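You operate a simulated robot arm through the tools that you are given. There is no shell and no other tool. Be economical: measure what you need, move in short steps, check, and stop when the job is done.

Carry out the task below with a simulated robot arm. There is one attempt and no reset: what you move stays moved.

## Task
Take the air flow gauge and leave it on the ageing shelf. Then put the white filter from the long table on the blue film leaf. Then put the square steel insert labelled "strip" from the long table on the film leaf there. Then open the spacers drawer, take the yellow tag labelled "cold" from the long table and leave it in the inside of the spacers drawer and shut the drawer again. Then open the bench drawer five, take the yellow slug from the long table and leave it in the inside of the bench drawer five and shut the five again. Then open the stores drawer. The order counts. Set down upright: air flow gauge, white filter, yellow tag.

Only the result counts: the job must be done as asked and must still hold three seconds after the hand-in. Knocking over, shifting, dropping, spilling or breaking anything else fails it.

## Robot
A 6-joint arm with a two-finger parallel gripper on a trunk, on a base that drives. Base frame: it is fixed to the floor where the robot stands at the start and does not move with it; the origin is under the middle of the robot, x ahead of it, y to its left, z up. Units: m, degrees, N and s.
Its first joint turns from -166.0 to 166.0 degrees. Places, roughly: ageing shelf (206x17 cm) [1.88, -1.06, 1.16]; air flow gauge [1.25, 0, 1.25]; bench drawer five [-4.4, 0.2, 0.7]; blue film leaf (6x9x3 cm) [-0.8, -1.5, 0.8]; film leaf (11x11x1 cm) [-1.3, -1.4, 0.8]; inside of the bench drawer five [-4.4, 0.2, 0.7]; inside of the spacers drawer [-2.2, -3.7, 0.7]; spacers drawer [-2.2, -3.6, 0.7]; square steel insert [-0.75, -1.5, 0.75]; stores drawer [-5.3, -4.7, 0.9]; white filter [-0.5, -1.5, 0.75]; yellow slug [-1.5, -1.5, 0.75]; yellow tag [-0.75, -1.25, 0.75]. Payload 3.43 kg.
Tool frame: the origin (TCP) lies between the finger pads and is the grasp point; the fingertips stand 0.034 m ahead of it; z points along the fingers, y is the line along which they close. Largest opening 0.128 m; finger width 0.024, thickness 0.012; the body of the gripper, 0.048 by 0.13 m, starts 0.096 m behind the TCP.
Orientation is that of the tool frame in the base frame, as a unit quaternion [x, y, z, w]. With the fingers straight down and closing along the base's y, the tool's x points along the base's -x, its y along +y and its z along -z.

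## Interface
- The arm moves only by the tool play_rows. Its argument "targets" is a list of rows, each a list of 7 numbers: the shift along the base's x, y, z in units of 300 mm (1.0 is 300 mm), then the turn, a rotation vector about the base's x, y, z in units of 90 degrees (1.0 is 90 degrees), then the gripper command, from -1 (shut) to 1 (fully open), values between in proportion. In form: [[x, y, z, rx, ry, rz, jaw], ...]. A call has 1 to 12 rows; each row is the pose to reach, as a shift and turn from the pose commanded when the call began. A call with a number of a shift or a turn outside -1 to 1 is refused whole. Rows are played at 5 a second. More than 0.05 m and 8.6 degrees between two rows, or a gripper value outside its range, and nothing of the call is played. A pose out of reach is approached as far as the arm can. The call stops where the force on the tool passes 40 N (or 10 N more than at its start, if that is more) or the arm is blocked; 0.2 s more then pass. The fingers move at their own pace (about 0.153 m/s each) and stop on an object; they squeeze with about 32 N. The grip force told is the motor's: it shows also when the fingers shut on nothing. Time passes only in rows, and 0.2 s behind the last, so rows that repeat a pose let the fingers close. It gives the time, the measured TCP pose, the force on the tool (base axes), the opening and the grip force at its end, in the units of the frame above (readings bear some noise), with the torque about the TCP (base axes, N m) and any sound that the robot's microphone picked up.
- Cameras (640 x 400 px; columns grow to the right, rows downward): "scene" is now at [0.1282, 0.1404, 1.2246]; the picture's right is [-0.85, -0.53, 0.00], its down [-0.17, 0.28, -0.95] and it looks along [0.50, -0.80, -0.32] (base axes); focal length 214 px, centre (320, 200). "wrist" rides on the gripper at [0.076, -0.011, -0.16] in the tool frame; the picture's right is [0.15, 0.99, 0.00], its down [-0.88, 0.13, -0.46] and it looks along [-0.45, 0.07, 0.89] (tool axes); focal length 234 px, centre (320, 200). There is no depth. A picture from a camera that has moved, and an enlarged one, comes with that camera's place and axes in the base frame and with its lens.
- snapshot(camera): a new picture of that camera. The clock stands still meanwhile.
- base_move(legs): drives the robot by 1 to 6 legs, each [ahead, left, turn to the left] in m, m and degrees, along the robot's own axes; the way and the turn of a leg run together, so that a leg with both is an arc; at most 1.5 m and 180 degrees a leg. The arm and the cameras ride along, it lands a little off, and it stops where it bumps. It gives what a move gives.
- pan_tilt(pan, tilt): turns the head with the scene camera to pan (to the left, within 143 degrees either way) and tilt (down, from -29 to 69), counted from straight ahead of the robot. It gives what a move gives.
- zoom(camera, box): a new picture of the part [left, top, right, bottom] of that camera's present view, enlarged. The clock stands still meanwhile.
- finish_job(): hands the job in; it is judged then, once.

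Go step by step. Nothing tells you exact positions but the pictures and the camera data: compare them with the known pose of the tool, close in by small moves and look again before you grip or let go. The budget is 217 turns and 218 pictures, counting those below and the enlarged ones. Unless the task says otherwise, let go and move clear before handing in, and close with one line.

The tools are called after ">>>" by a JSON object that holds its "method" and its "body". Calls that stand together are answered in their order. play_rows: Moves the arm, as the interface text tells. Its arguments: {"type":"object","properties":{"targets":{"type":"array","items":{"type":"array","items":{"type":"number"}}}},"required":["targets"]} The other tools are called the same way: base_move (legs) drives the base; pan_tilt (pan, tilt) turns the head that bears the scene camera; snapshot (camera) takes a picture; zoom (camera, box) takes an enlarged picture of a part of a camera's view; finish_job () hands the job in.

At the start:

```text
clock: 0.0
tcp_pos: [-0.1677, -0.4414, 0.9996]
tool_rot: [0.001, 1.0, 0.001, -0.001]
ft_force: [-0.3, -0.4, -0.7]
ft_torque: [0.02, 0.02, 0.01]
width: 0.128
grasp_force: 0.1
robot x, y, heading: [0.0032, -0.0028, -0.1]
head pan, tilt: [-58.1, 18.9]
```

scene: 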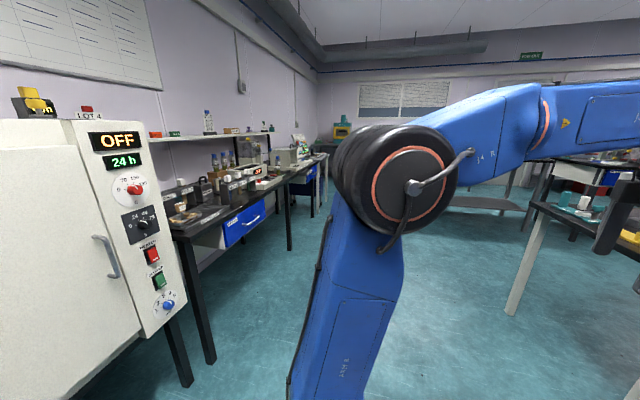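
wrist: 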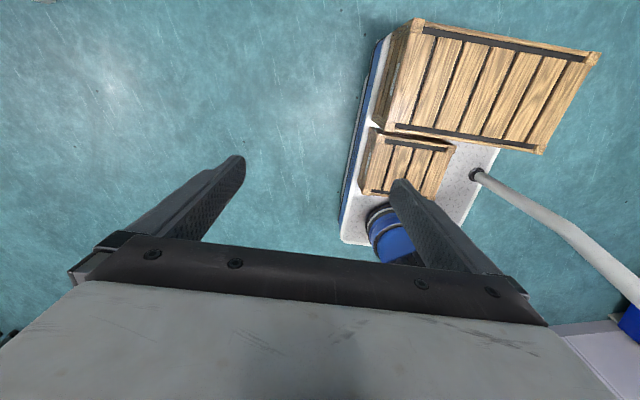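

I see an oven with items on top to the left and a shelf behind it. I will look straight ahead for the gauge first.

>>> {"method": "pan_tilt", "body": {"pan": 0, "tilt": 5}}

>>> {"method": "snapshot", "body": {"camera": "scene"}}

```text
clock: 1.3
tcp_pos: [-0.1666, -0.4415, 1.0002]
tool_rot: [0.0, 1.0, 0.001, 0.0]
ft_force: [-0.4, -0.2, 0.0]
ft_torque: [-0.02, 0.02, 0.01]
width: 0.128
grasp_force: 0.1
robot x, y, heading: [-0.0002, 0.0011, -0.1]
head pan, tilt: [0.0, 5.0]
```

```text
215 pictures are left
camera scene: at [0.1708, 0.2195, 1.2472], right [0.0, -1.0, 0.0], down [-0.09, 0.0, -1.0], along [1.0, 0.0, -0.09], focal length 214 px, centre (320, 200)
```

scene: 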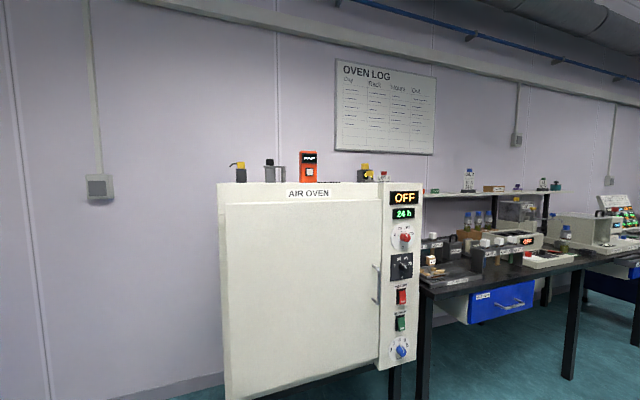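

>>> {"method": "zoom", "body": {"camera": "scene", "box": [210, 140, 410, 240]}}

>>> {"method": "zoom", "body": {"camera": "scene", "box": [400, 160, 640, 310]}}

```text
3.20 times, centred on (310, 190) of scene
camera zoom: at [0.1708, 0.2195, 1.2472], right [0.0, -1.0, 0.0], down [-0.09, 0.0, -1.0], along [1.0, 0.0, -0.09], focal length 686 px, centre (352, 232)
```

zoom: 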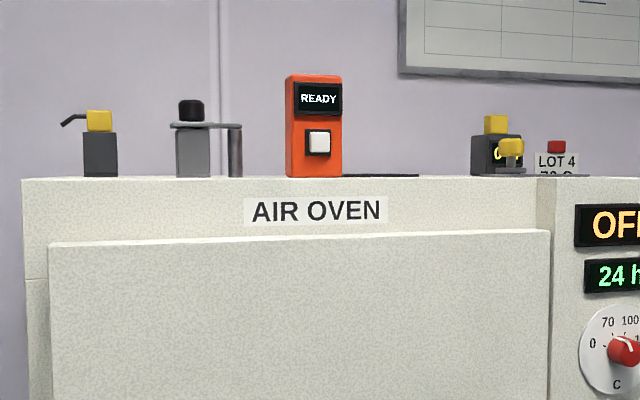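

```text
2.67 times, centred on (520, 235) of scene
camera zoom: at [0.1708, 0.2195, 1.2472], right [0.0, -1.0, 0.0], down [-0.09, 0.0, -1.0], along [1.0, 0.0, -0.09], focal length 572 px, centre (-213, 107)
```

zoom: 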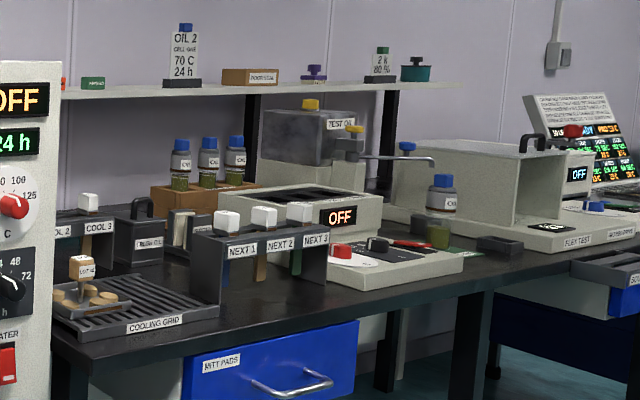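

The gauge is probably the black box with a yellow cap at the oven's right, near y≈0. I bring the arm round to the front and up, in steps.

>>> {"method": "play_rows", "body": {"targets": [[0.15, 0, 0.05, 0, 0, 0, 1], [0.3, -0.02, 0.1, 0, 0, 0, 1], [0.45, -0.04, 0.15, 0, 0, 0, 1], [0.6, -0.06, 0.2, 0, 0, 0, 1], [0.75, -0.06, 0.25, 0, 0, 0, 1], [0.9, -0.04, 0.3, 0, 0, 0, 1], [1, 0, 0.4, 0, 0, 0, 1], [1, 0.05, 0.5, 0, 0, 0, 1]]}}

>>> {"method": "play_rows", "body": {"targets": [[0.15, 0.05, 0.05, 0, 0, 0, 1], [0.28, 0.12, 0.1, 0, 0, 0, 1], [0.4, 0.2, 0.15, 0, 0, 0, 1], [0.5, 0.3, 0.2, 0, 0, 0, 1], [0.6, 0.4, 0.25, 0, 0, 0, 1], [0.7, 0.5, 0.3, 0, 0, 0, 1], [0.78, 0.6, 0.35, 0, 0, 0, 1], [0.85, 0.7, 0.4, 0, 0, 0, 1], [0.9, 0.8, 0.45, 0, 0, 0, 1], [0.9, 0.9, 0.5, 0, 0, 0, 1], [0.9, 1.0, 0.55, 0, 0, 0, 1]]}}

>>> {"method": "snapshot", "body": {"camera": "scene"}}

>>> {"method": "snapshot", "body": {"camera": "wrist"}}

```text
clock: 3.1
tcp_pos: [0.131, -0.4274, 1.1508]
tool_rot: [0.0, 1.0, 0.0, 0.0]
ft_force: [-0.1, 0.7, -0.6]
ft_torque: [0.01, -0.04, -0.01]
width: 0.1281
grasp_force: 0.1
robot x, y, heading: [-0.0022, 0.0018, -0.4]
head pan, tilt: [0.0, 5.0]
```

```text
clock: 5.5
tcp_pos: [0.4454, -0.2069, 1.141]
tool_rot: [0.0, 1.0, -0.004, 0.005]
ft_force: [0.6, -0.2, 0.3]
ft_torque: [0.01, -0.03, 0.01]
width: 0.1281
grasp_force: 0.1
out of reach, approached as far as the arm can: row 2, 3, 4, 5, 6, 7, 8, 9, 10, 11
robot x, y, heading: [-0.0015, 0.003, 0.2]
head pan, tilt: [0.0, 5.0]
```

```text
212 pictures are left
camera scene: at [0.1708, 0.2197, 1.2472], right [0.0, -1.0, 0.0], down [-0.09, 0.0, -1.0], along [1.0, 0.0, -0.09], focal length 214 px, centre (320, 200)
```

scene: 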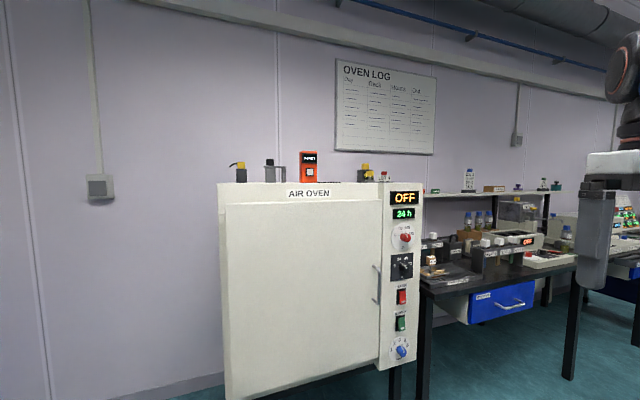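

```text
211 pictures are left
camera wrist: at [0.3666, -0.2159, 1.3002], right [-0.15, 0.99, -0.01], down [0.88, 0.13, 0.46], along [0.46, 0.06, -0.89], focal length 234 px, centre (320, 200)
```

wrist: 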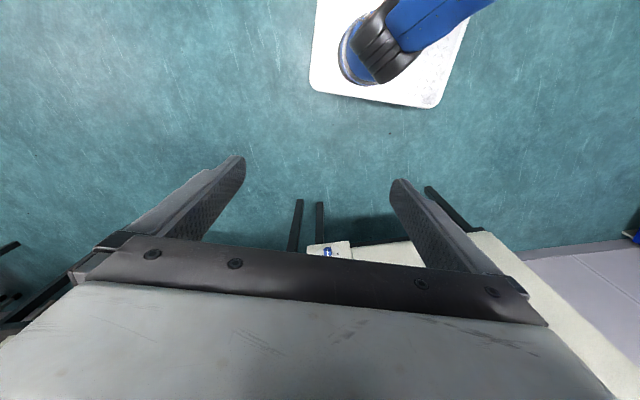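

The arm could not rise as high as asked with the tool straight down. I look at the arm to understand its posture.

>>> {"method": "pan_tilt", "body": {"pan": -70, "tilt": 10}}

>>> {"method": "snapshot", "body": {"camera": "scene"}}

```text
clock: 6.9
tcp_pos: [0.4457, -0.2066, 1.141]
tool_rot: [-0.001, 1.0, -0.004, 0.005]
ft_force: [-0.3, 0.0, 0.3]
ft_torque: [0.03, 0.0, 0.0]
width: 0.1281
grasp_force: 0.1
robot x, y, heading: [0.0006, 0.0008, 0.1]
head pan, tilt: [-70.0, 10.0]
```

```text
210 pictures are left
camera scene: at [0.1108, 0.1323, 1.2392], right [-0.94, -0.34, 0.0], down [-0.06, 0.16, -0.98], along [0.34, -0.93, -0.17], focal length 214 px, centre (320, 200)
```

scene: 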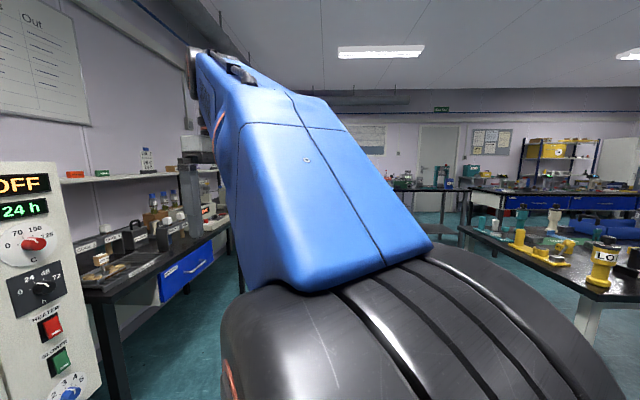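

The elbow is folded here, so a longer reach should allow more height. I test further out in front.

>>> {"method": "play_rows", "body": {"targets": [[0.15, 0.0, 0, 0, 0, 0, 1], [0.3, 0.05, 0, 0, 0, 0, 1], [0.45, 0.1, 0, 0, 0, 0, 1], [0.6, 0.15, 0, 0, 0, 0, 1], [0.7, 0.25, 0, 0, 0, 0, 1], [0.8, 0.35, 0, 0, 0, 0, 1]]}}

>>> {"method": "snapshot", "body": {"camera": "scene"}}

>>> {"method": "snapshot", "body": {"camera": "wrist"}}

```text
clock: 8.3
tcp_pos: [0.6834, -0.0987, 1.1459]
tool_rot: [0.001, 1.0, 0.0, 0.001]
ft_force: [-0.6, 0.4, 0.8]
ft_torque: [-0.01, -0.09, 0.01]
width: 0.128
grasp_force: 0.1
robot x, y, heading: [-0.0002, -0.0004, 0.0]
head pan, tilt: [-70.0, 10.0]
```

```text
209 pictures are left
camera scene: at [0.1105, 0.1322, 1.2392], right [-0.94, -0.34, 0.0], down [-0.06, 0.16, -0.98], along [0.34, -0.93, -0.17], focal length 214 px, centre (320, 200)
```

scene: 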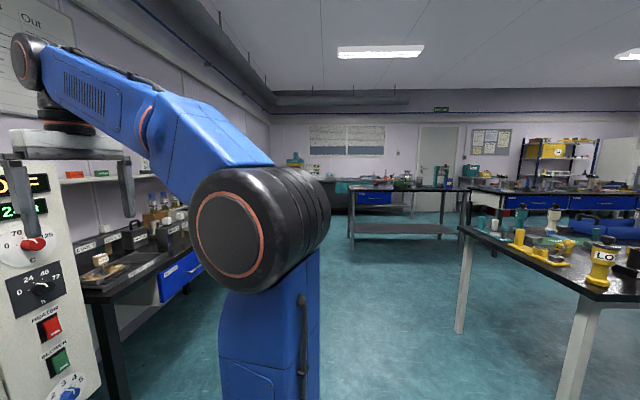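

```text
208 pictures are left
camera wrist: at [0.6072, -0.109, 1.3072], right [-0.15, 0.99, 0.0], down [0.88, 0.13, 0.46], along [0.45, 0.07, -0.89], focal length 234 px, centre (320, 200)
```

wrist: 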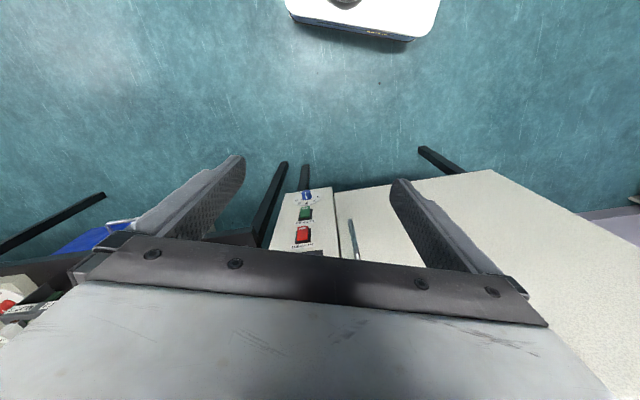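

Now the forearm is extended; I raise the tool here.

>>> {"method": "play_rows", "body": {"targets": [[0, 0.05, 0.15, 0, 0, 0, 1], [0, 0.1, 0.3, 0, 0, 0, 1], [0, 0.15, 0.45, 0, 0, 0, 1], [0, 0.2, 0.6, 0, 0, 0, 1], [0, 0.25, 0.75, 0, 0, 0, 1], [0, 0.3, 0.9, 0, 0, 0, 1]]}}

>>> {"method": "snapshot", "body": {"camera": "wrist"}}

>>> {"method": "snapshot", "body": {"camera": "scene"}}

```text
clock: 9.7
tcp_pos: [0.6862, -0.0475, 1.1741]
tool_rot: [0.0, 1.0, 0.0, 0.004]
ft_force: [0.3, 0.7, -0.1]
ft_torque: [-0.04, -0.01, -0.01]
width: 0.1281
grasp_force: 0.0
out of reach, approached as far as the arm can: row 1, 2, 3, 4, 5, 6
robot x, y, heading: [-0.001, 0.0021, 0.2]
head pan, tilt: [-70.0, 10.0]
```

```text
207 pictures are left
camera wrist: at [0.6081, -0.0571, 1.3343], right [-0.15, 0.99, 0.0], down [0.88, 0.13, 0.46], along [0.46, 0.07, -0.89], focal length 234 px, centre (320, 200)
```

wrist: 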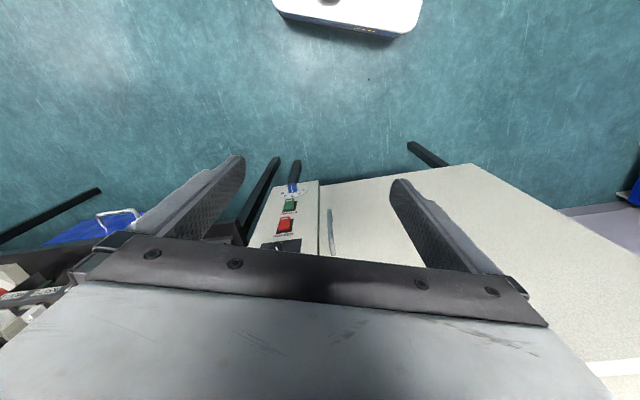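

```text
206 pictures are left
camera scene: at [0.1109, 0.1323, 1.2392], right [-0.94, -0.34, 0.0], down [-0.06, 0.16, -0.98], along [0.34, -0.93, -0.17], focal length 214 px, centre (320, 200)
```

scene: 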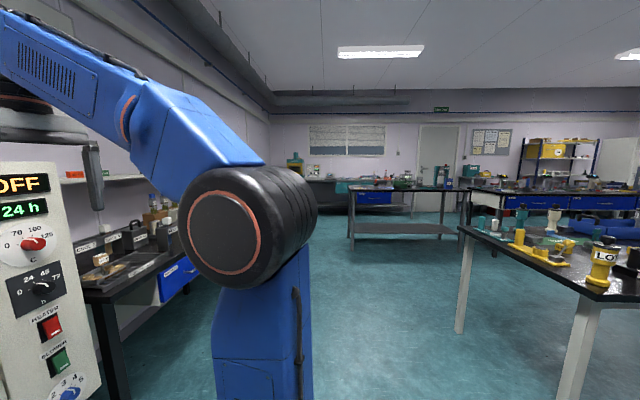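

Tool-down height is limited to about 1.17 m, so I need a tilted or horizontal grip for the oven top. I first turn the wrist by 180° so that the camera ends up above the fingers when tilted forward.

>>> {"method": "play_rows", "body": {"targets": [[0, 0, -0.15, 0, 0, 0.09, 1], [0, 0, -0.15, 0, 0, 0.18, 1], [0, 0, -0.15, 0, 0, 0.27, 1], [0, 0, -0.15, 0, 0, 0.36, 1], [0, 0, -0.15, 0, 0, 0.45, 1], [0, 0, -0.15, 0, 0, 0.54, 1], [0, 0, -0.15, 0, 0, 0.63, 1], [0, 0, -0.15, 0, 0, 0.72, 1], [0, 0, -0.15, 0, 0, 0.81, 1], [0, 0, -0.15, 0, 0, 0.9, 1], [0, 0, -0.15, 0, 0, 0.99, 1]]}}

>>> {"method": "play_rows", "body": {"targets": [[0, 0, 0, 0, 0, 0.09, 1], [0, 0, 0, 0, 0, 0.18, 1], [0, 0, 0, 0, 0, 0.27, 1], [0, 0, 0, 0, 0, 0.36, 1], [0, 0, 0, 0, 0, 0.45, 1], [0, 0, 0, 0, 0, 0.54, 1], [0, 0, 0, 0, 0, 0.63, 1], [0, 0, 0, 0, 0, 0.72, 1], [0, 0, 0, 0, 0, 0.81, 1], [0, 0, 0, 0, 0, 0.9, 1], [0, 0, 0, 0, 0, 0.99, 1]]}}

```text
clock: 12.1
tcp_pos: [0.6961, -0.0424, 1.1249]
tool_rot: [-0.702, 0.712, 0.0, 0.0]
ft_force: [-0.1, 0.1, 0.2]
ft_torque: [-0.03, -0.03, 0.0]
width: 0.1282
grasp_force: 0.0
robot x, y, heading: [0.0031, -0.0035, 0.1]
head pan, tilt: [-70.0, 10.0]
```

```text
clock: 14.5
tcp_pos: [0.6942, -0.0302, 1.1241]
tool_rot: [1.0, -0.018, 0.001, 0.001]
ft_force: [0.5, 0.2, 0.3]
ft_torque: [0.01, -0.01, -0.04]
width: 0.1281
grasp_force: 0.1
out of reach, approached as far as the arm can: row 11
robot x, y, heading: [0.0023, -0.0015, -0.0]
head pan, tilt: [-70.0, 10.0]
```

The wrist turned (just at its limit). Now I tilt the fingers forward and raise.

>>> {"method": "play_rows", "body": {"targets": [[-0.05, 0, 0.08, 0, -0.09, 0, 1], [-0.1, 0, 0.16, 0, -0.18, 0, 1], [-0.15, 0, 0.24, 0, -0.27, 0, 1], [-0.2, 0, 0.32, 0, -0.36, 0, 1], [-0.25, 0, 0.4, 0, -0.45, 0, 1], [-0.3, 0, 0.5, 0, -0.54, 0, 1], [-0.3, 0, 0.6, 0, -0.6, 0, 1], [-0.3, 0, 0.7, 0, -0.66, 0, 1], [-0.3, 0, 0.75, 0, -0.66, 0, 1]]}}

>>> {"method": "snapshot", "body": {"camera": "wrist"}}

```text
clock: 16.5
tcp_pos: [0.6065, -0.0305, 1.3489]
tool_rot: [0.868, -0.014, 0.496, -0.007]
ft_force: [0.1, -0.2, -0.6]
ft_torque: [0.02, -0.01, 0.01]
width: 0.1281
grasp_force: 0.1
robot x, y, heading: [0.002, 0.0001, 0.1]
head pan, tilt: [-70.0, 10.0]
```

```text
205 pictures are left
camera wrist: at [0.5068, -0.0212, 1.4975], right [0.06, -0.99, 0.1], down [-0.84, -0.1, -0.53], along [0.54, -0.05, -0.84], focal length 234 px, centre (320, 200)
```

wrist: 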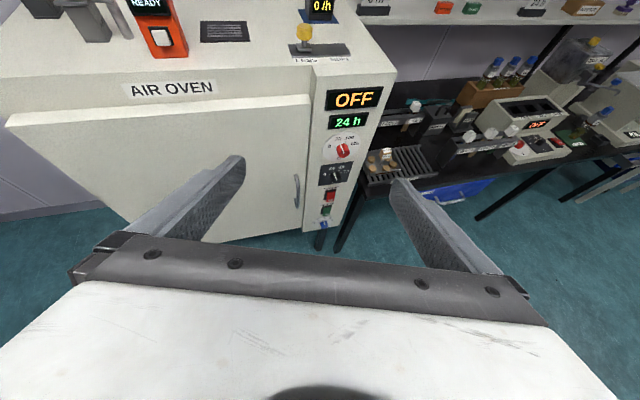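

Good: now the wrist camera looks over the oven top. I tilt a little more to see the gauge and the shelf.

>>> {"method": "play_rows", "body": {"targets": [[-0.1, 0, 0.1, 0, -0.09, 0, 1], [-0.2, 0, 0.2, 0, -0.18, 0, 1], [-0.3, 0, 0.25, 0, -0.27, 0, 1]]}}

>>> {"method": "snapshot", "body": {"camera": "wrist"}}

>>> {"method": "zoom", "body": {"camera": "wrist", "box": [200, 40, 440, 190]}}

>>> {"method": "zoom", "body": {"camera": "wrist", "box": [400, 40, 640, 190]}}

```text
clock: 17.5
tcp_pos: [0.4878, -0.1905, 1.4205]
tool_rot: [0.705, -0.252, 0.631, 0.203]
ft_force: [1.1, -0.6, -0.2]
ft_torque: [-0.06, -0.03, 0.01]
width: 0.1279
grasp_force: 0.0
robot x, y, heading: [0.001, -0.0031, -0.1]
head pan, tilt: [-70.0, 10.0]
stopped in row 3: the arm was blocked; the commanded pose is now the measured one
```

```text
204 pictures are left
camera wrist: at [0.3738, -0.0919, 1.5174], right [-0.59, -0.8, 0.11], down [-0.51, 0.26, -0.82], along [0.63, -0.55, -0.56], focal length 234 px, centre (320, 200)
```

wrist: 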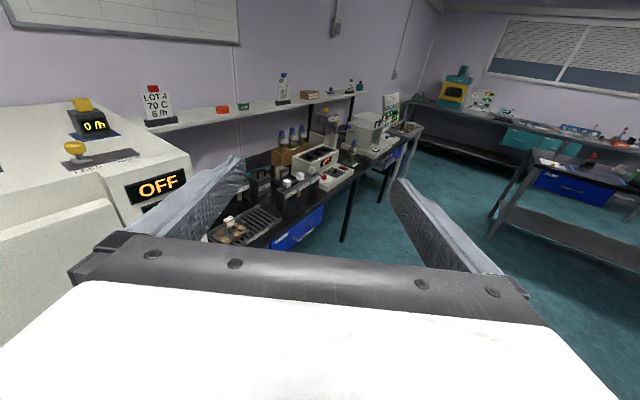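

```text
2.67 times, centred on (320, 115) of wrist
camera zoom: at [0.3738, -0.0919, 1.5174], right [-0.59, -0.8, 0.11], down [-0.51, 0.26, -0.82], along [0.63, -0.55, -0.56], focal length 624 px, centre (320, 427)
```

zoom: 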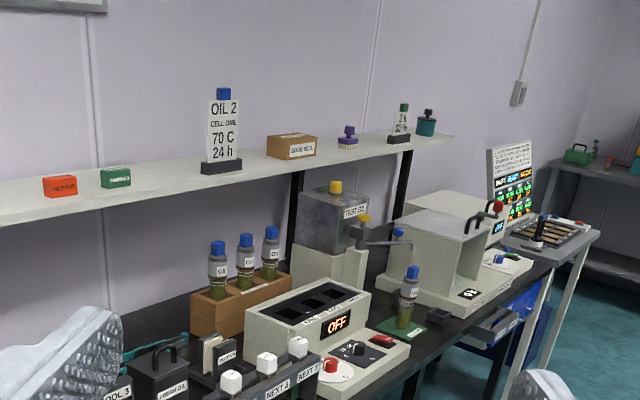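

```text
2.67 times, centred on (520, 115) of wrist
camera zoom: at [0.3738, -0.0919, 1.5174], right [-0.59, -0.8, 0.11], down [-0.51, 0.26, -0.82], along [0.63, -0.55, -0.56], focal length 624 px, centre (-213, 427)
```

zoom: 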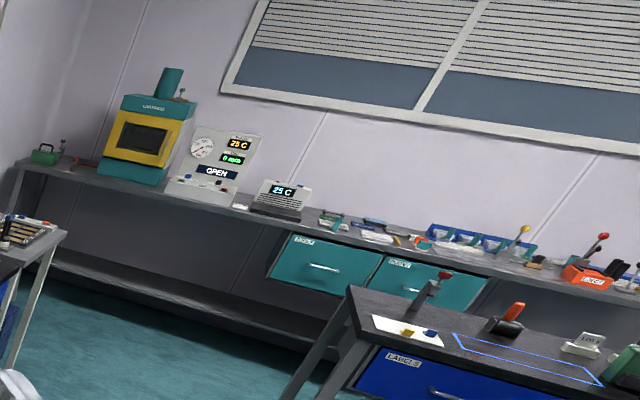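

The arm twisted and stopped at a limit, but the view is useful. I zoom in on the oven-top items.

>>> {"method": "zoom", "body": {"camera": "wrist", "box": [40, 70, 200, 170]}}

```text
4.00 times, centred on (120, 120) of wrist
camera zoom: at [0.3738, -0.0919, 1.5174], right [-0.59, -0.8, 0.11], down [-0.51, 0.26, -0.82], along [0.63, -0.55, -0.56], focal length 937 px, centre (1120, 520)
```

zoom: 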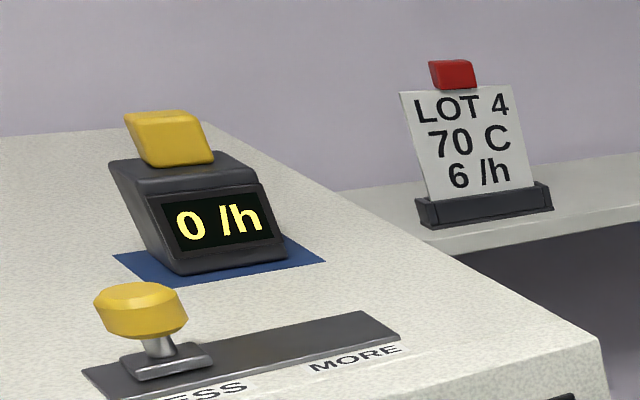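

The gauge is the black box with yellow handle on a blue mat at about (1.25, 0, 1.26); the LESS/MORE lever in front of it must not be touched. I undo the twist and return to the former pose.

>>> {"method": "play_rows", "body": {"targets": [[0.066, 0.09, -0.04, 0.014, 0.042, 0.068, 1], [0.132, 0.18, -0.08, 0.028, 0.084, 0.137, 1], [0.198, 0.267, -0.12, 0.042, 0.126, 0.205, 1], [0.265, 0.355, -0.16, 0.057, 0.168, 0.273, 1], [0.33, 0.444, -0.2, 0.071, 0.21, 0.342, 1], [0.397, 0.533, -0.24, 0.085, 0.252, 0.41, 1], [0.397, 0.533, -0.24, 0.085, 0.252, 0.41, 1]]}}

```text
clock: 19.1
tcp_pos: [0.6059, -0.0288, 1.3502]
tool_rot: [0.868, -0.015, 0.497, -0.007]
ft_force: [0.5, 0.1, -0.5]
ft_torque: [0.0, -0.01, 0.0]
width: 0.128
grasp_force: 0.0
robot x, y, heading: [0.0024, 0.0012, -0.1]
head pan, tilt: [-70.0, 10.0]
```

The tool now points about 30° below horizontal, which is what I want for the grip. I drive ahead 0.4 m and look.

>>> {"method": "base_move", "body": {"legs": [[0.38, 0, 0]]}}

>>> {"method": "snapshot", "body": {"camera": "wrist"}}

>>> {"method": "pan_tilt", "body": {"pan": -20, "tilt": 10}}

>>> {"method": "snapshot", "body": {"camera": "scene"}}

```text
clock: 21.4
tcp_pos: [0.9764, -0.0272, 1.35]
tool_rot: [0.868, -0.014, 0.497, -0.008]
ft_force: [0.5, -0.2, -0.5]
ft_torque: [-0.03, 0.02, 0.01]
width: 0.128
grasp_force: 0.2
robot x, y, heading: [0.368, 0.0018, -0.1]
head pan, tilt: [-70.0, 10.0]
```

```text
200 pictures are left
camera wrist: at [0.8763, -0.0183, 1.4975], right [0.06, -0.99, 0.1], down [-0.84, -0.1, -0.53], along [0.54, -0.05, -0.84], focal length 234 px, centre (320, 200)
```

wrist: 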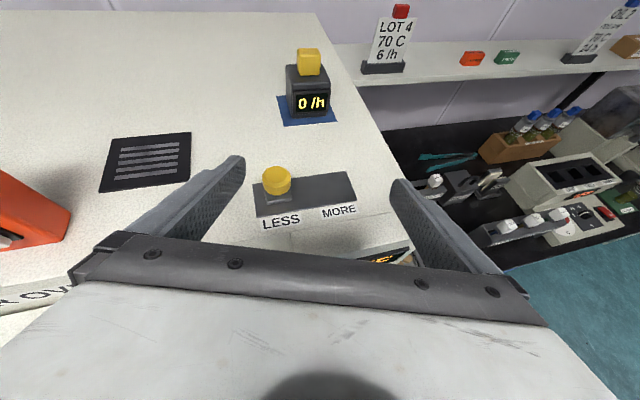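

```text
clock: 22.6
tcp_pos: [0.9763, -0.0266, 1.3499]
tool_rot: [0.868, -0.013, 0.496, -0.008]
ft_force: [0.0, 0.9, -0.2]
ft_torque: [-0.01, -0.01, -0.01]
width: 0.1282
grasp_force: 0.1
robot x, y, heading: [0.3683, 0.0004, 0.1]
head pan, tilt: [-20.0, 10.0]
```

```text
199 pictures are left
camera scene: at [0.5353, 0.1886, 1.2392], right [-0.34, -0.94, 0.0], down [-0.16, 0.06, -0.98], along [0.93, -0.34, -0.17], focal length 214 px, centre (320, 200)
```

scene: 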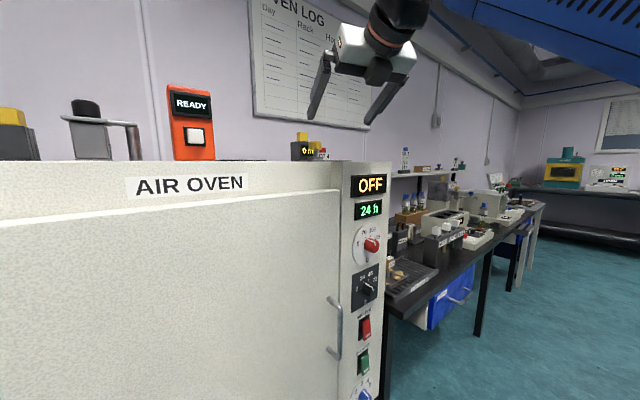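

The gauge body is about 7 cm wide at around (1.235, 0), its base at z≈1.24. I go to a standoff behind it along the tool axis and check.

>>> {"method": "play_rows", "body": {"targets": [[0.13, 0.02, 0, 0, 0, 0, 1], [0.26, 0.04, -0.01, 0, 0, 0, 1], [0.39, 0.06, -0.02, 0, 0, 0, 1], [0.517, 0.077, -0.033, 0, 0, 0, 1], [0.63, 0.077, -0.1, 0, 0, 0, 1]]}}

>>> {"method": "snapshot", "body": {"camera": "wrist"}}

>>> {"method": "snapshot", "body": {"camera": "scene"}}

```text
clock: 23.8
tcp_pos: [1.1644, -0.0029, 1.3211]
tool_rot: [0.867, -0.014, 0.497, -0.008]
ft_force: [-0.4, -1.0, -0.1]
ft_torque: [0.03, -0.02, -0.02]
width: 0.1279
grasp_force: 0.0
robot x, y, heading: [0.3716, -0.0002, 0.2]
head pan, tilt: [-20.0, 10.0]
```

```text
198 pictures are left
camera wrist: at [1.0646, 0.0059, 1.4686], right [0.06, -0.99, 0.1], down [-0.84, -0.1, -0.53], along [0.54, -0.05, -0.84], focal length 234 px, centre (320, 200)
```

wrist: 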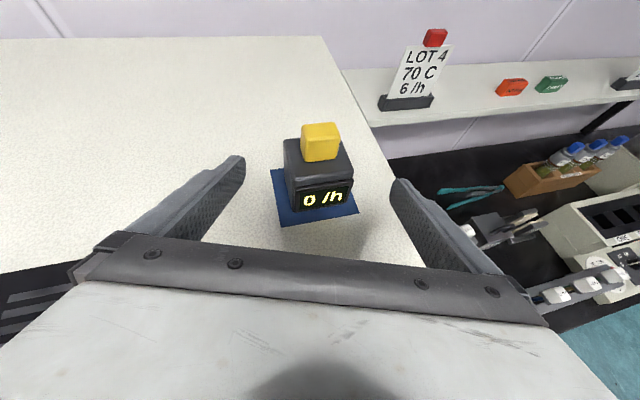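

```text
197 pictures are left
camera scene: at [0.535, 0.1887, 1.2392], right [-0.34, -0.94, 0.0], down [-0.16, 0.06, -0.98], along [0.93, -0.33, -0.17], focal length 214 px, centre (320, 200)
```

scene: 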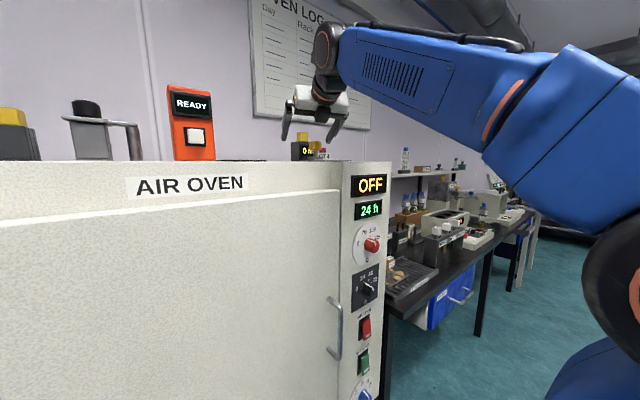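

Aligned; the gauge's centre is about (1.225, 0). I advance along the axis and close.

>>> {"method": "play_rows", "body": {"targets": [[0.1, 0.005, -0.07, 0, 0, 0, 1], [0.2, 0.01, -0.143, 0, 0, 0, 1], [0.2, 0.01, -0.143, 0, 0, 0, -1], [0.2, 0.01, -0.143, 0, 0, 0, -1], [0.2, 0.01, -0.143, 0, 0, 0, -1]]}}

>>> {"method": "snapshot", "body": {"camera": "wrist"}}

```text
clock: 25.0
tcp_pos: [1.2253, -0.0018, 1.2769]
tool_rot: [0.868, -0.013, 0.497, -0.009]
ft_force: [3.2, -3.0, 6.7]
ft_torque: [-0.32, -0.33, 0.04]
width: 0.0599
grasp_force: 32.2
robot x, y, heading: [0.3711, -0.0015, 0.2]
head pan, tilt: [-20.0, 10.0]
```

```text
196 pictures are left
camera wrist: at [1.1251, 0.0073, 1.4241], right [0.06, -0.99, 0.1], down [-0.84, -0.1, -0.53], along [0.54, -0.05, -0.84], focal length 234 px, centre (320, 200)
```

wrist: 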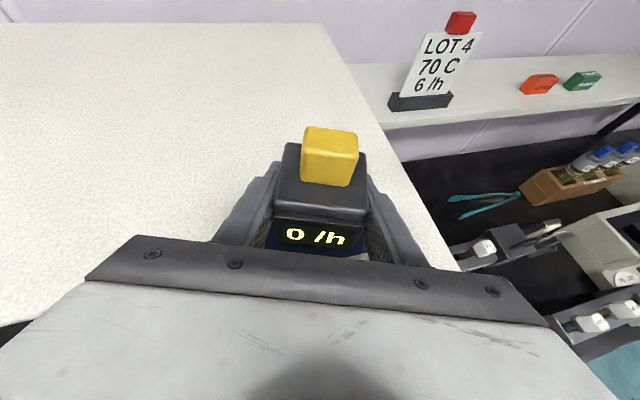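

Gripped at 6 cm width. I lift straight up and check.

>>> {"method": "play_rows", "body": {"targets": [[0, 0, 0.05, 0, 0, 0, -1], [0, 0, 0.15, 0, 0, 0, -1], [0, 0, 0.3, 0, 0, 0, -1], [0, 0, 0.4, 0, 0, 0, -1]]}}

>>> {"method": "snapshot", "body": {"camera": "wrist"}}

```text
clock: 26.0
tcp_pos: [1.2251, -0.0015, 1.396]
tool_rot: [0.868, -0.014, 0.497, -0.008]
ft_force: [-1.3, 0.6, -1.6]
ft_torque: [-0.03, 0.0, -0.04]
width: 0.0599
grasp_force: 32.3
robot x, y, heading: [0.3662, -0.0015, 0.1]
head pan, tilt: [-20.0, 10.0]
```

```text
195 pictures are left
camera wrist: at [1.1258, 0.0077, 1.5443], right [0.06, -0.99, 0.1], down [-0.84, -0.1, -0.53], along [0.54, -0.05, -0.84], focal length 234 px, centre (320, 200)
```

wrist: 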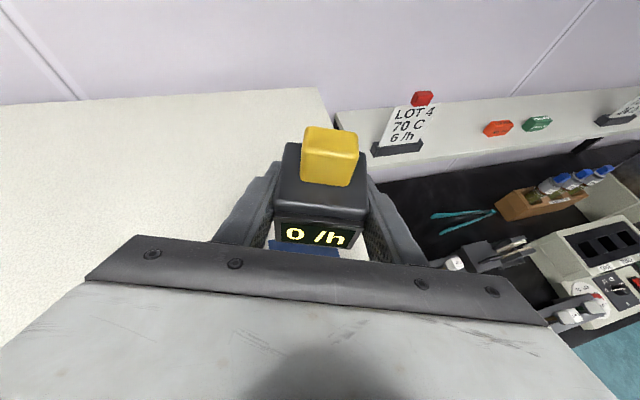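

Gauge in hand (base 3.7 cm below the TCP). The shelf runs obliquely: line through (1.88,-1.06) with direction about (0.37,-0.93); a free gap is around (1.60,-0.34) between the LOT 4 card and the orange block. I retract and drive right, then ahead.

>>> {"method": "play_rows", "body": {"targets": [[-0.15, 0, 0, 0, 0, 0, -1], [-0.3, 0, 0, 0, 0, 0, -1], [-0.45, 0, 0, 0, 0, 0, -1], [-0.6, 0, 0, 0, 0, 0, -1], [-0.7, 0, 0, 0, 0, 0, -1]]}}

>>> {"method": "base_move", "body": {"legs": [[0, -0.36, 0], [0.18, 0, 0]]}}

>>> {"method": "snapshot", "body": {"camera": "wrist"}}

>>> {"method": "snapshot", "body": {"camera": "scene"}}

```text
clock: 27.2
tcp_pos: [1.0158, -0.0006, 1.395]
tool_rot: [0.868, -0.013, 0.496, -0.008]
ft_force: [0.9, -0.2, -2.4]
ft_torque: [0.0, -0.01, -0.06]
width: 0.0596
grasp_force: 32.1
robot x, y, heading: [0.3694, 0.0009, 0.2]
head pan, tilt: [-20.0, 10.0]
```

```text
clock: 30.6
tcp_pos: [1.1921, -0.3611, 1.3963]
tool_rot: [0.868, -0.017, 0.497, -0.006]
ft_force: [0.1, -0.6, -1.9]
ft_torque: [0.01, 0.03, -0.01]
width: 0.0595
grasp_force: 31.9
robot x, y, heading: [0.5475, -0.3551, -0.3]
head pan, tilt: [-20.0, 10.0]
```

```text
194 pictures are left
camera wrist: at [1.0925, -0.3504, 1.5432], right [0.05, -0.99, 0.1], down [-0.84, -0.1, -0.53], along [0.54, -0.06, -0.84], focal length 234 px, centre (320, 200)
```

wrist: 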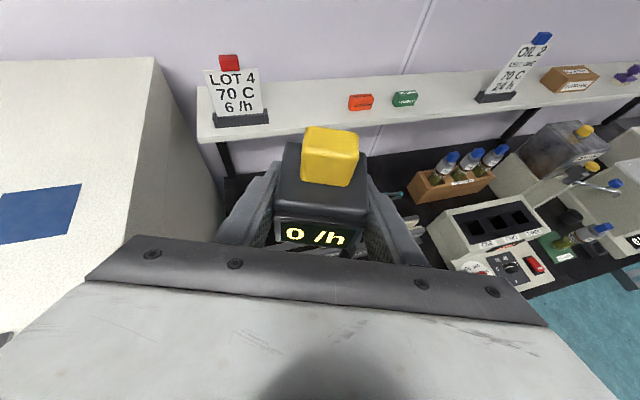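

```text
193 pictures are left
camera scene: at [0.715, -0.1671, 1.2392], right [-0.35, -0.94, 0.0], down [-0.16, 0.06, -0.98], along [0.92, -0.34, -0.17], focal length 214 px, centre (320, 200)
```

scene: 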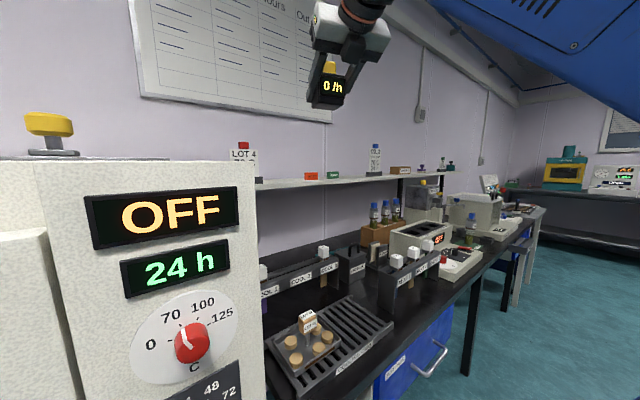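

The shelf top is at z≈1.165, with the gap centre at about (1.597,-0.335). I reach out over it.

>>> {"method": "play_rows", "body": {"targets": [[0.15, 0.01, -0.03, 0, 0, 0, -1], [0.3, 0.03, -0.06, 0, 0, 0, -1], [0.45, 0.05, -0.09, 0, 0, 0, -1], [0.6, 0.06, -0.12, 0, 0, 0, -1], [0.75, 0.07, -0.15, 0, 0, 0, -1], [0.9, 0.08, -0.2, 0, 0, 0, -1], [1, 0.087, -0.25, 0, 0, 0, -1]]}}

>>> {"method": "play_rows", "body": {"targets": [[0.12, 0, -0.05, 0, 0, 0, -1], [0.24, 0, -0.1, 0, 0, 0, -1], [0.345, 0, -0.15, 0, 0, 0, -1], [0.345, 0, -0.2, 0, 0, 0, -1]]}}

>>> {"method": "snapshot", "body": {"camera": "wrist"}}

>>> {"method": "snapshot", "body": {"camera": "scene"}}

```text
clock: 32.2
tcp_pos: [1.4915, -0.3332, 1.3198]
tool_rot: [0.867, -0.016, 0.498, -0.007]
ft_force: [-0.6, 0.4, -0.6]
ft_torque: [0.0, -0.03, 0.01]
width: 0.0596
grasp_force: 31.5
robot x, y, heading: [0.5546, -0.3581, -0.3]
head pan, tilt: [-20.0, 10.0]
```

```text
clock: 33.2
tcp_pos: [1.5963, -0.3317, 1.2597]
tool_rot: [0.868, -0.016, 0.497, -0.007]
ft_force: [-0.6, 0.3, -2.1]
ft_torque: [0.01, 0.01, 0.0]
width: 0.0597
grasp_force: 32.1
robot x, y, heading: [0.5442, -0.3507, 0.1]
head pan, tilt: [-20.0, 10.0]
```

```text
192 pictures are left
camera wrist: at [1.4964, -0.3232, 1.408], right [0.05, -0.99, 0.1], down [-0.84, -0.1, -0.53], along [0.54, -0.06, -0.84], focal length 234 px, centre (320, 200)
```

wrist: 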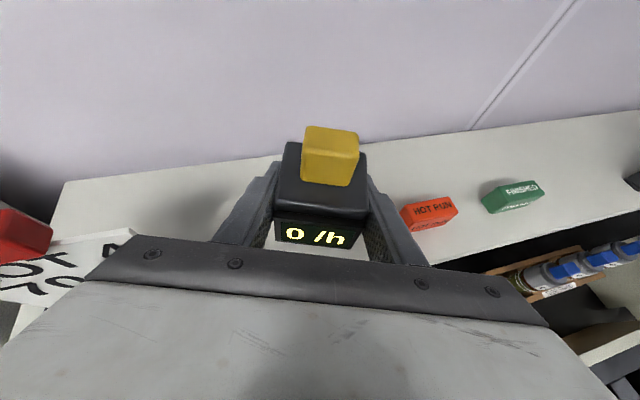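

```text
191 pictures are left
camera scene: at [0.7151, -0.1671, 1.2391], right [-0.35, -0.94, 0.0], down [-0.16, 0.06, -0.98], along [0.92, -0.34, -0.17], focal length 214 px, centre (320, 200)
```

scene: 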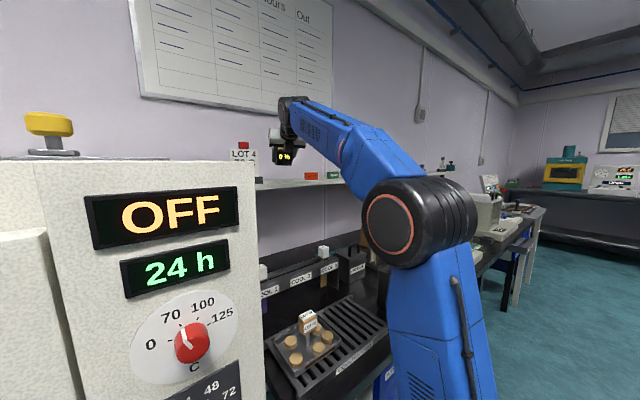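

There is about 2.5 cm beside the LOT 4 card; I shift 1.2 cm right and lower carefully.

>>> {"method": "play_rows", "body": {"targets": [[0, -0.04, 0, 0, 0, 0, -1], [0, -0.04, -0.08, 0, 0, 0, -1], [0, -0.04, -0.14, 0, 0, 0, -1], [0, -0.04, -0.17, 0, 0, 0, -1]]}}

>>> {"method": "zoom", "body": {"camera": "scene", "box": [220, 120, 340, 195]}}

>>> {"method": "snapshot", "body": {"camera": "wrist"}}

```text
clock: 34.2
tcp_pos: [1.5976, -0.3466, 1.2089]
tool_rot: [0.868, -0.017, 0.497, -0.007]
ft_force: [-0.2, -0.2, -1.4]
ft_torque: [0.02, -0.02, -0.01]
width: 0.0596
grasp_force: 32.0
robot x, y, heading: [0.5477, -0.3548, -0.2]
head pan, tilt: [-20.0, 10.0]
```

```text
5.33 times, centred on (280, 158) of scene
camera zoom: at [0.7151, -0.1671, 1.2392], right [-0.35, -0.94, 0.0], down [-0.16, 0.06, -0.98], along [0.92, -0.34, -0.17], focal length 1144 px, centre (533, 427)
```

zoom: 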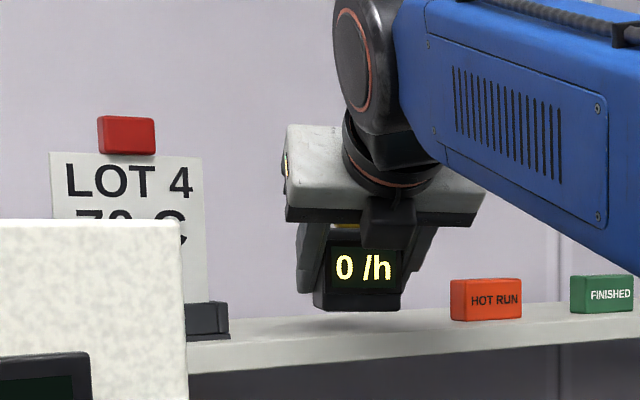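

```text
189 pictures are left
camera wrist: at [1.4968, -0.3364, 1.3567], right [0.05, -0.99, 0.1], down [-0.84, -0.1, -0.53], along [0.54, -0.06, -0.84], focal length 234 px, centre (320, 200)
```

wrist: 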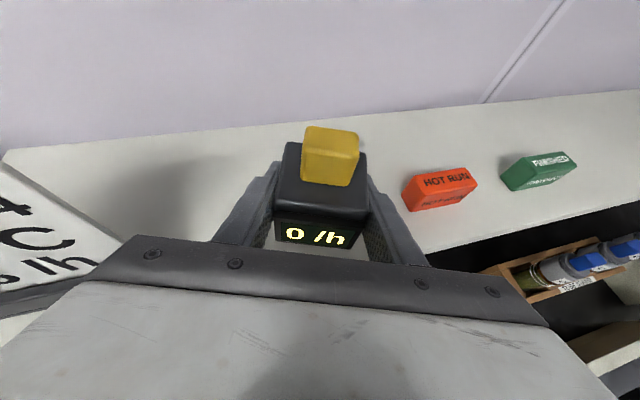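

The gauge is just above the shelf. I lower in fine steps and watch the force.

>>> {"method": "play_rows", "body": {"targets": [[0, 0, -0.01, 0, 0, 0, -1], [0, 0, -0.02, 0, 0, 0, -1], [0, 0, -0.027, 0, 0, 0, -1]]}}

>>> {"method": "zoom", "body": {"camera": "scene", "box": [240, 140, 320, 190]}}

```text
clock: 35.0
tcp_pos: [1.5949, -0.3448, 1.2016]
tool_rot: [0.868, -0.017, 0.497, -0.006]
ft_force: [1.1, -0.4, -1.7]
ft_torque: [-0.01, -0.01, 0.0]
width: 0.0596
grasp_force: 31.7
robot x, y, heading: [0.5482, -0.354, -0.3]
head pan, tilt: [-20.0, 10.0]
```

```text
8.00 times, centred on (280, 165) of scene
camera zoom: at [0.7151, -0.1671, 1.2391], right [-0.35, -0.94, 0.0], down [-0.16, 0.06, -0.98], along [0.92, -0.34, -0.17], focal length 1716 px, centre (640, 480)
```

zoom: 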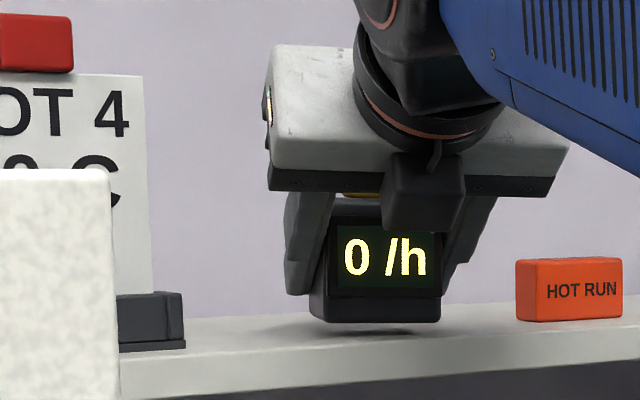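

>>> {"method": "play_rows", "body": {"targets": [[0, 0, -0.006, 0, 0, 0, -1], [0, 0, -0.012, 0, 0, 0, -1]]}}

>>> {"method": "play_rows", "body": {"targets": [[0, 0, -0.005, 0, 0, 0, -1]]}}

>>> {"method": "zoom", "body": {"camera": "scene", "box": [240, 140, 320, 190]}}

```text
clock: 35.6
tcp_pos: [1.5967, -0.3462, 1.1986]
tool_rot: [0.868, -0.016, 0.497, -0.007]
ft_force: [-0.4, 0.4, -1.8]
ft_torque: [0.01, -0.03, -0.02]
width: 0.0597
grasp_force: 31.5
robot x, y, heading: [0.5448, -0.353, -0.2]
head pan, tilt: [-20.0, 10.0]
```

```text
clock: 36.0
tcp_pos: [1.596, -0.3447, 1.1966]
tool_rot: [0.867, -0.016, 0.497, -0.007]
ft_force: [0.1, 0.4, -1.8]
ft_torque: [0.01, -0.04, -0.01]
width: 0.0597
grasp_force: 31.5
robot x, y, heading: [0.5469, -0.357, -0.3]
head pan, tilt: [-20.0, 10.0]
```

```text
8.00 times, centred on (280, 165) of scene
camera zoom: at [0.7151, -0.1671, 1.2391], right [-0.35, -0.94, 0.0], down [-0.16, 0.06, -0.98], along [0.92, -0.34, -0.17], focal length 1716 px, centre (640, 480)
```

zoom: 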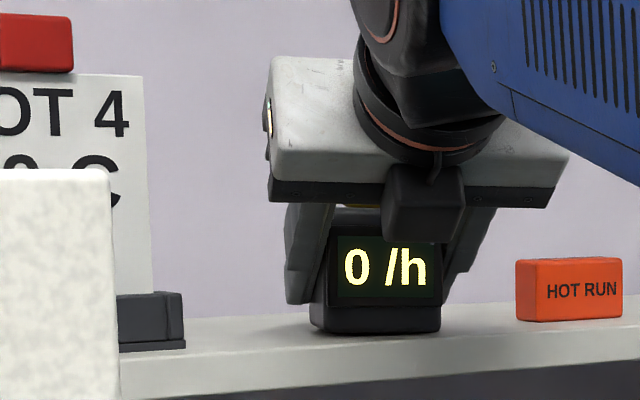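

>>> {"method": "play_rows", "body": {"targets": [[0, 0, -0.005, 0, 0, 0, -1]]}}

>>> {"method": "play_rows", "body": {"targets": [[0, 0, -0.005, 0, 0, 0, -1]]}}

```text
clock: 36.4
tcp_pos: [1.5953, -0.3447, 1.1962]
tool_rot: [0.868, -0.018, 0.497, -0.006]
ft_force: [1.9, 0.8, 6.4]
ft_torque: [-0.2, -0.3, 0.08]
width: 0.0598
grasp_force: 32.0
robot x, y, heading: [0.5446, -0.3547, -0.3]
head pan, tilt: [-20.0, 10.0]
```

```text
clock: 36.8
tcp_pos: [1.5955, -0.3465, 1.1954]
tool_rot: [0.867, -0.017, 0.498, -0.006]
ft_force: [6.6, -0.3, 18.7]
ft_torque: [-0.6, -0.43, 0.11]
width: 0.0596
grasp_force: 32.0
robot x, y, heading: [0.5484, -0.3508, -0.2]
head pan, tilt: [-20.0, 10.0]
```

Contact felt. I ease up a millimetre, open moderately, and back out along the tool axis.

>>> {"method": "play_rows", "body": {"targets": [[0, 0, 0.004, 0, 0, 0, -1], [0, 0, 0.004, 0, 0, 0, 0.35], [0, 0, 0.004, 0, 0, 0, 0.35], [-0.07, 0, 0.045, 0, 0, 0, 0.35], [-0.15, 0, 0.09, 0, 0, 0, 0.35], [-0.29, 0, 0.17, 0, 0, 0, 0.35], [-0.42, 0, 0.25, 0, 0, 0, 0.35]]}}

>>> {"method": "snapshot", "body": {"camera": "wrist"}}

```text
clock: 38.4
tcp_pos: [1.4714, -0.3448, 1.2662]
tool_rot: [0.868, -0.017, 0.496, -0.007]
ft_force: [1.3, -0.2, -1.2]
ft_torque: [-0.04, -0.05, -0.02]
width: 0.0863
grasp_force: 0.1
robot x, y, heading: [0.5503, -0.359, -0.2]
head pan, tilt: [-20.0, 10.0]
```

```text
186 pictures are left
camera wrist: at [1.3723, -0.335, 1.4139], right [0.05, -0.99, 0.1], down [-0.84, -0.1, -0.53], along [0.54, -0.06, -0.84], focal length 234 px, centre (320, 200)
```

wrist: 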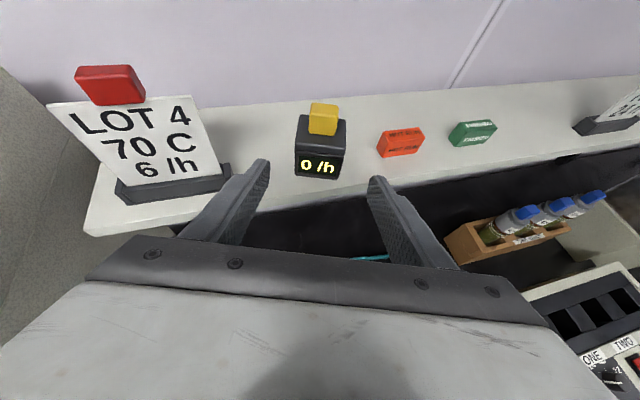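

The gauge stands upright on the shelf. I retract and drive back to look at the long table.

>>> {"method": "play_rows", "body": {"targets": [[-0.15, 0, 0.08, 0, 0, 0, 0.35], [-0.3, 0, 0.16, 0, 0, 0, 0.35], [-0.45, 0, 0.24, 0, 0, 0, 0.35], [-0.6, 0, 0.3, 0, 0, 0, 0.35], [-0.75, 0, 0.32, 0, 0, 0, 1], [-0.88, 0, 0.32, 0, 0, 0, 1]]}}

>>> {"method": "base_move", "body": {"legs": [[-0.6, 0, 0]]}}

>>> {"method": "pan_tilt", "body": {"pan": -120, "tilt": 20}}

>>> {"method": "snapshot", "body": {"camera": "scene"}}

```text
refused: row 1 steps farther than a row can; nothing moved
```

```text
clock: 41.9
tcp_pos: [0.8553, -0.3402, 1.2669]
tool_rot: [0.867, -0.014, 0.497, -0.007]
ft_force: [0.0, 0.6, 0.5]
ft_torque: [0.01, 0.0, -0.03]
width: 0.0863
grasp_force: 0.1
robot x, y, heading: [-0.0694, -0.3548, -0.0]
head pan, tilt: [-20.0, 10.0]
```

```text
clock: 43.6
tcp_pos: [0.855, -0.3398, 1.2668]
tool_rot: [0.868, -0.015, 0.497, -0.008]
ft_force: [0.1, -0.7, -0.2]
ft_torque: [0.0, 0.02, 0.0]
width: 0.0867
grasp_force: 0.0
robot x, y, heading: [-0.0683, -0.3537, 0.2]
head pan, tilt: [-120.0, 20.0]
```

```text
185 pictures are left
camera scene: at [-0.0356, -0.214, 1.2229], right [-0.87, 0.5, 0.0], down [0.17, 0.3, -0.94], along [-0.47, -0.81, -0.34], focal length 214 px, centre (320, 200)
```

scene: 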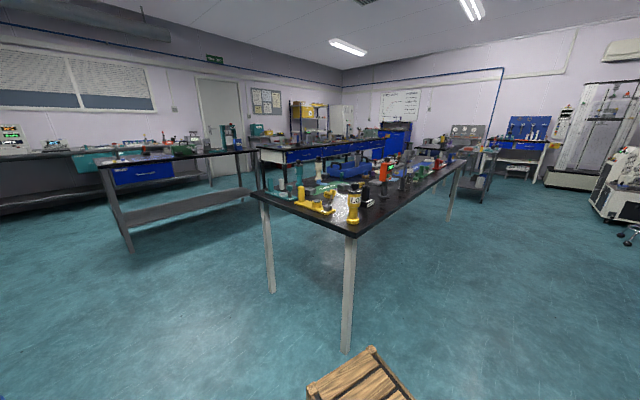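

The long table is oblique too, its near end about 1 m off. I zoom on it.

>>> {"method": "zoom", "body": {"camera": "scene", "box": [240, 130, 400, 230]}}

>>> {"method": "zoom", "body": {"camera": "scene", "box": [340, 110, 500, 210]}}

```text
4.00 times, centred on (320, 180) of scene
camera zoom: at [-0.0356, -0.214, 1.2229], right [-0.87, 0.5, 0.0], down [0.17, 0.3, -0.94], along [-0.47, -0.81, -0.34], focal length 858 px, centre (320, 280)
```

zoom: 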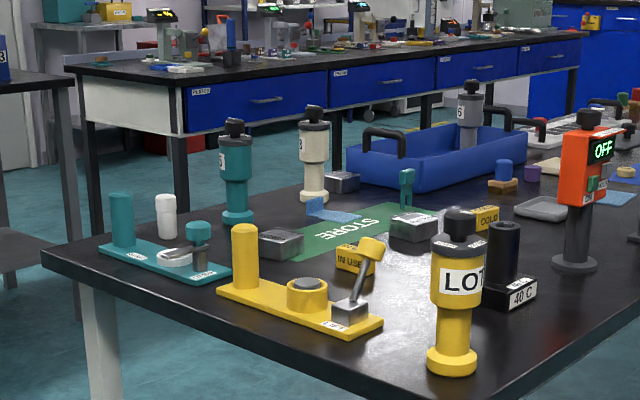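

```text
4.00 times, centred on (420, 160) of scene
camera zoom: at [-0.0356, -0.214, 1.2229], right [-0.87, 0.5, 0.0], down [0.17, 0.3, -0.94], along [-0.47, -0.81, -0.34], focal length 858 px, centre (-80, 360)
```

zoom: 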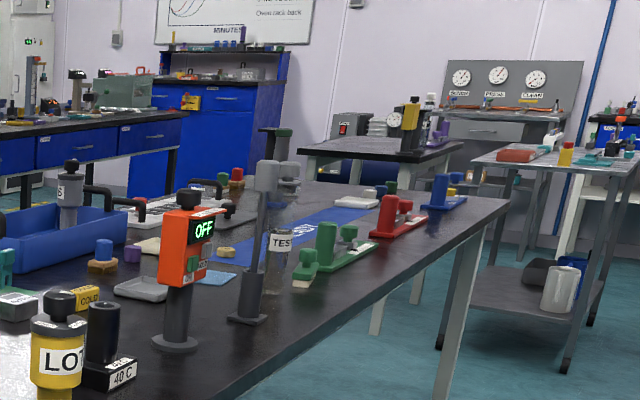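

The near end of the table spans roughly from corner (-0.65,-0.91) to (-0.35,-1.77). I bring the tool back to pointing down, then turn the wrist back to its original yaw.

>>> {"method": "play_rows", "body": {"targets": [[-0.07, 0, 0, 0, 0.08, 0, 1], [-0.14, 0, -0.05, 0, 0.16, 0, 1], [-0.21, 0, -0.1, 0, 0.24, 0, 1], [-0.28, 0, -0.15, 0, 0.32, 0, 1], [-0.35, 0, -0.2, 0, 0.4, 0, 1], [-0.42, 0, -0.27, 0, 0.48, 0, 1], [-0.49, 0, -0.34, 0, 0.56, 0, 1], [-0.56, 0, -0.4, 0, 0.62, 0, 1], [-0.6, 0, -0.5, 0, 0.66, 0, 1]]}}

>>> {"method": "play_rows", "body": {"targets": [[0, 0, 0, 0, 0, -0.09, 1], [0, 0, 0, 0, 0, -0.18, 1], [0, 0, 0, 0, 0, -0.27, 1], [0, 0, 0, 0, 0, -0.36, 1], [0, 0, 0, 0, 0, -0.45, 1], [0, 0, 0, 0, 0, -0.54, 1], [0, 0, 0, 0, 0, -0.63, 1], [0, 0, 0, 0, 0, -0.72, 1], [0, 0, 0, 0, 0, -0.81, 1], [0, 0, 0, 0, 0, -0.9, 1], [0, 0, 0, 0, 0, -0.99, 1]]}}

>>> {"method": "play_rows", "body": {"targets": [[0, 0, 0, 0, 0, -0.09, 1], [0, 0, 0, 0, 0, -0.18, 1], [0, 0, 0, 0, 0, -0.27, 1], [0, 0, 0, 0, 0, -0.36, 1], [0, 0, 0, 0, 0, -0.45, 1], [0, 0, 0, 0, 0, -0.54, 1], [0, 0, 0, 0, 0, -0.63, 1], [0, 0, 0, 0, 0, -0.72, 1], [0, 0, 0, 0, 0, -0.81, 1], [0, 0, 0, 0, 0, -0.9, 1], [0, 0, 0, 0, 0, -0.99, 1]]}}

```text
clock: 45.6
tcp_pos: [0.6757, -0.3383, 1.1188]
tool_rot: [1.0, -0.017, 0.001, 0.001]
ft_force: [-0.7, -0.5, 0.4]
ft_torque: [-0.01, -0.01, -0.02]
width: 0.128
grasp_force: 0.0
robot x, y, heading: [-0.0717, -0.3545, 0.0]
head pan, tilt: [-120.0, 20.0]
```

```text
clock: 48.0
tcp_pos: [0.6736, -0.3404, 1.1179]
tool_rot: [-0.7, 0.714, -0.001, -0.002]
ft_force: [0.9, 0.4, 0.7]
ft_torque: [-0.01, 0.03, -0.01]
width: 0.1278
grasp_force: 0.2
robot x, y, heading: [-0.0666, -0.3504, -0.2]
head pan, tilt: [-120.0, 20.0]
```

```text
clock: 50.4
tcp_pos: [0.6751, -0.3409, 1.117]
tool_rot: [0.002, 1.0, 0.001, -0.002]
ft_force: [0.2, -0.7, 0.6]
ft_torque: [-0.01, 0.03, 0.03]
width: 0.128
grasp_force: 0.1
robot x, y, heading: [-0.0706, -0.3532, 0.2]
head pan, tilt: [-120.0, 20.0]
```

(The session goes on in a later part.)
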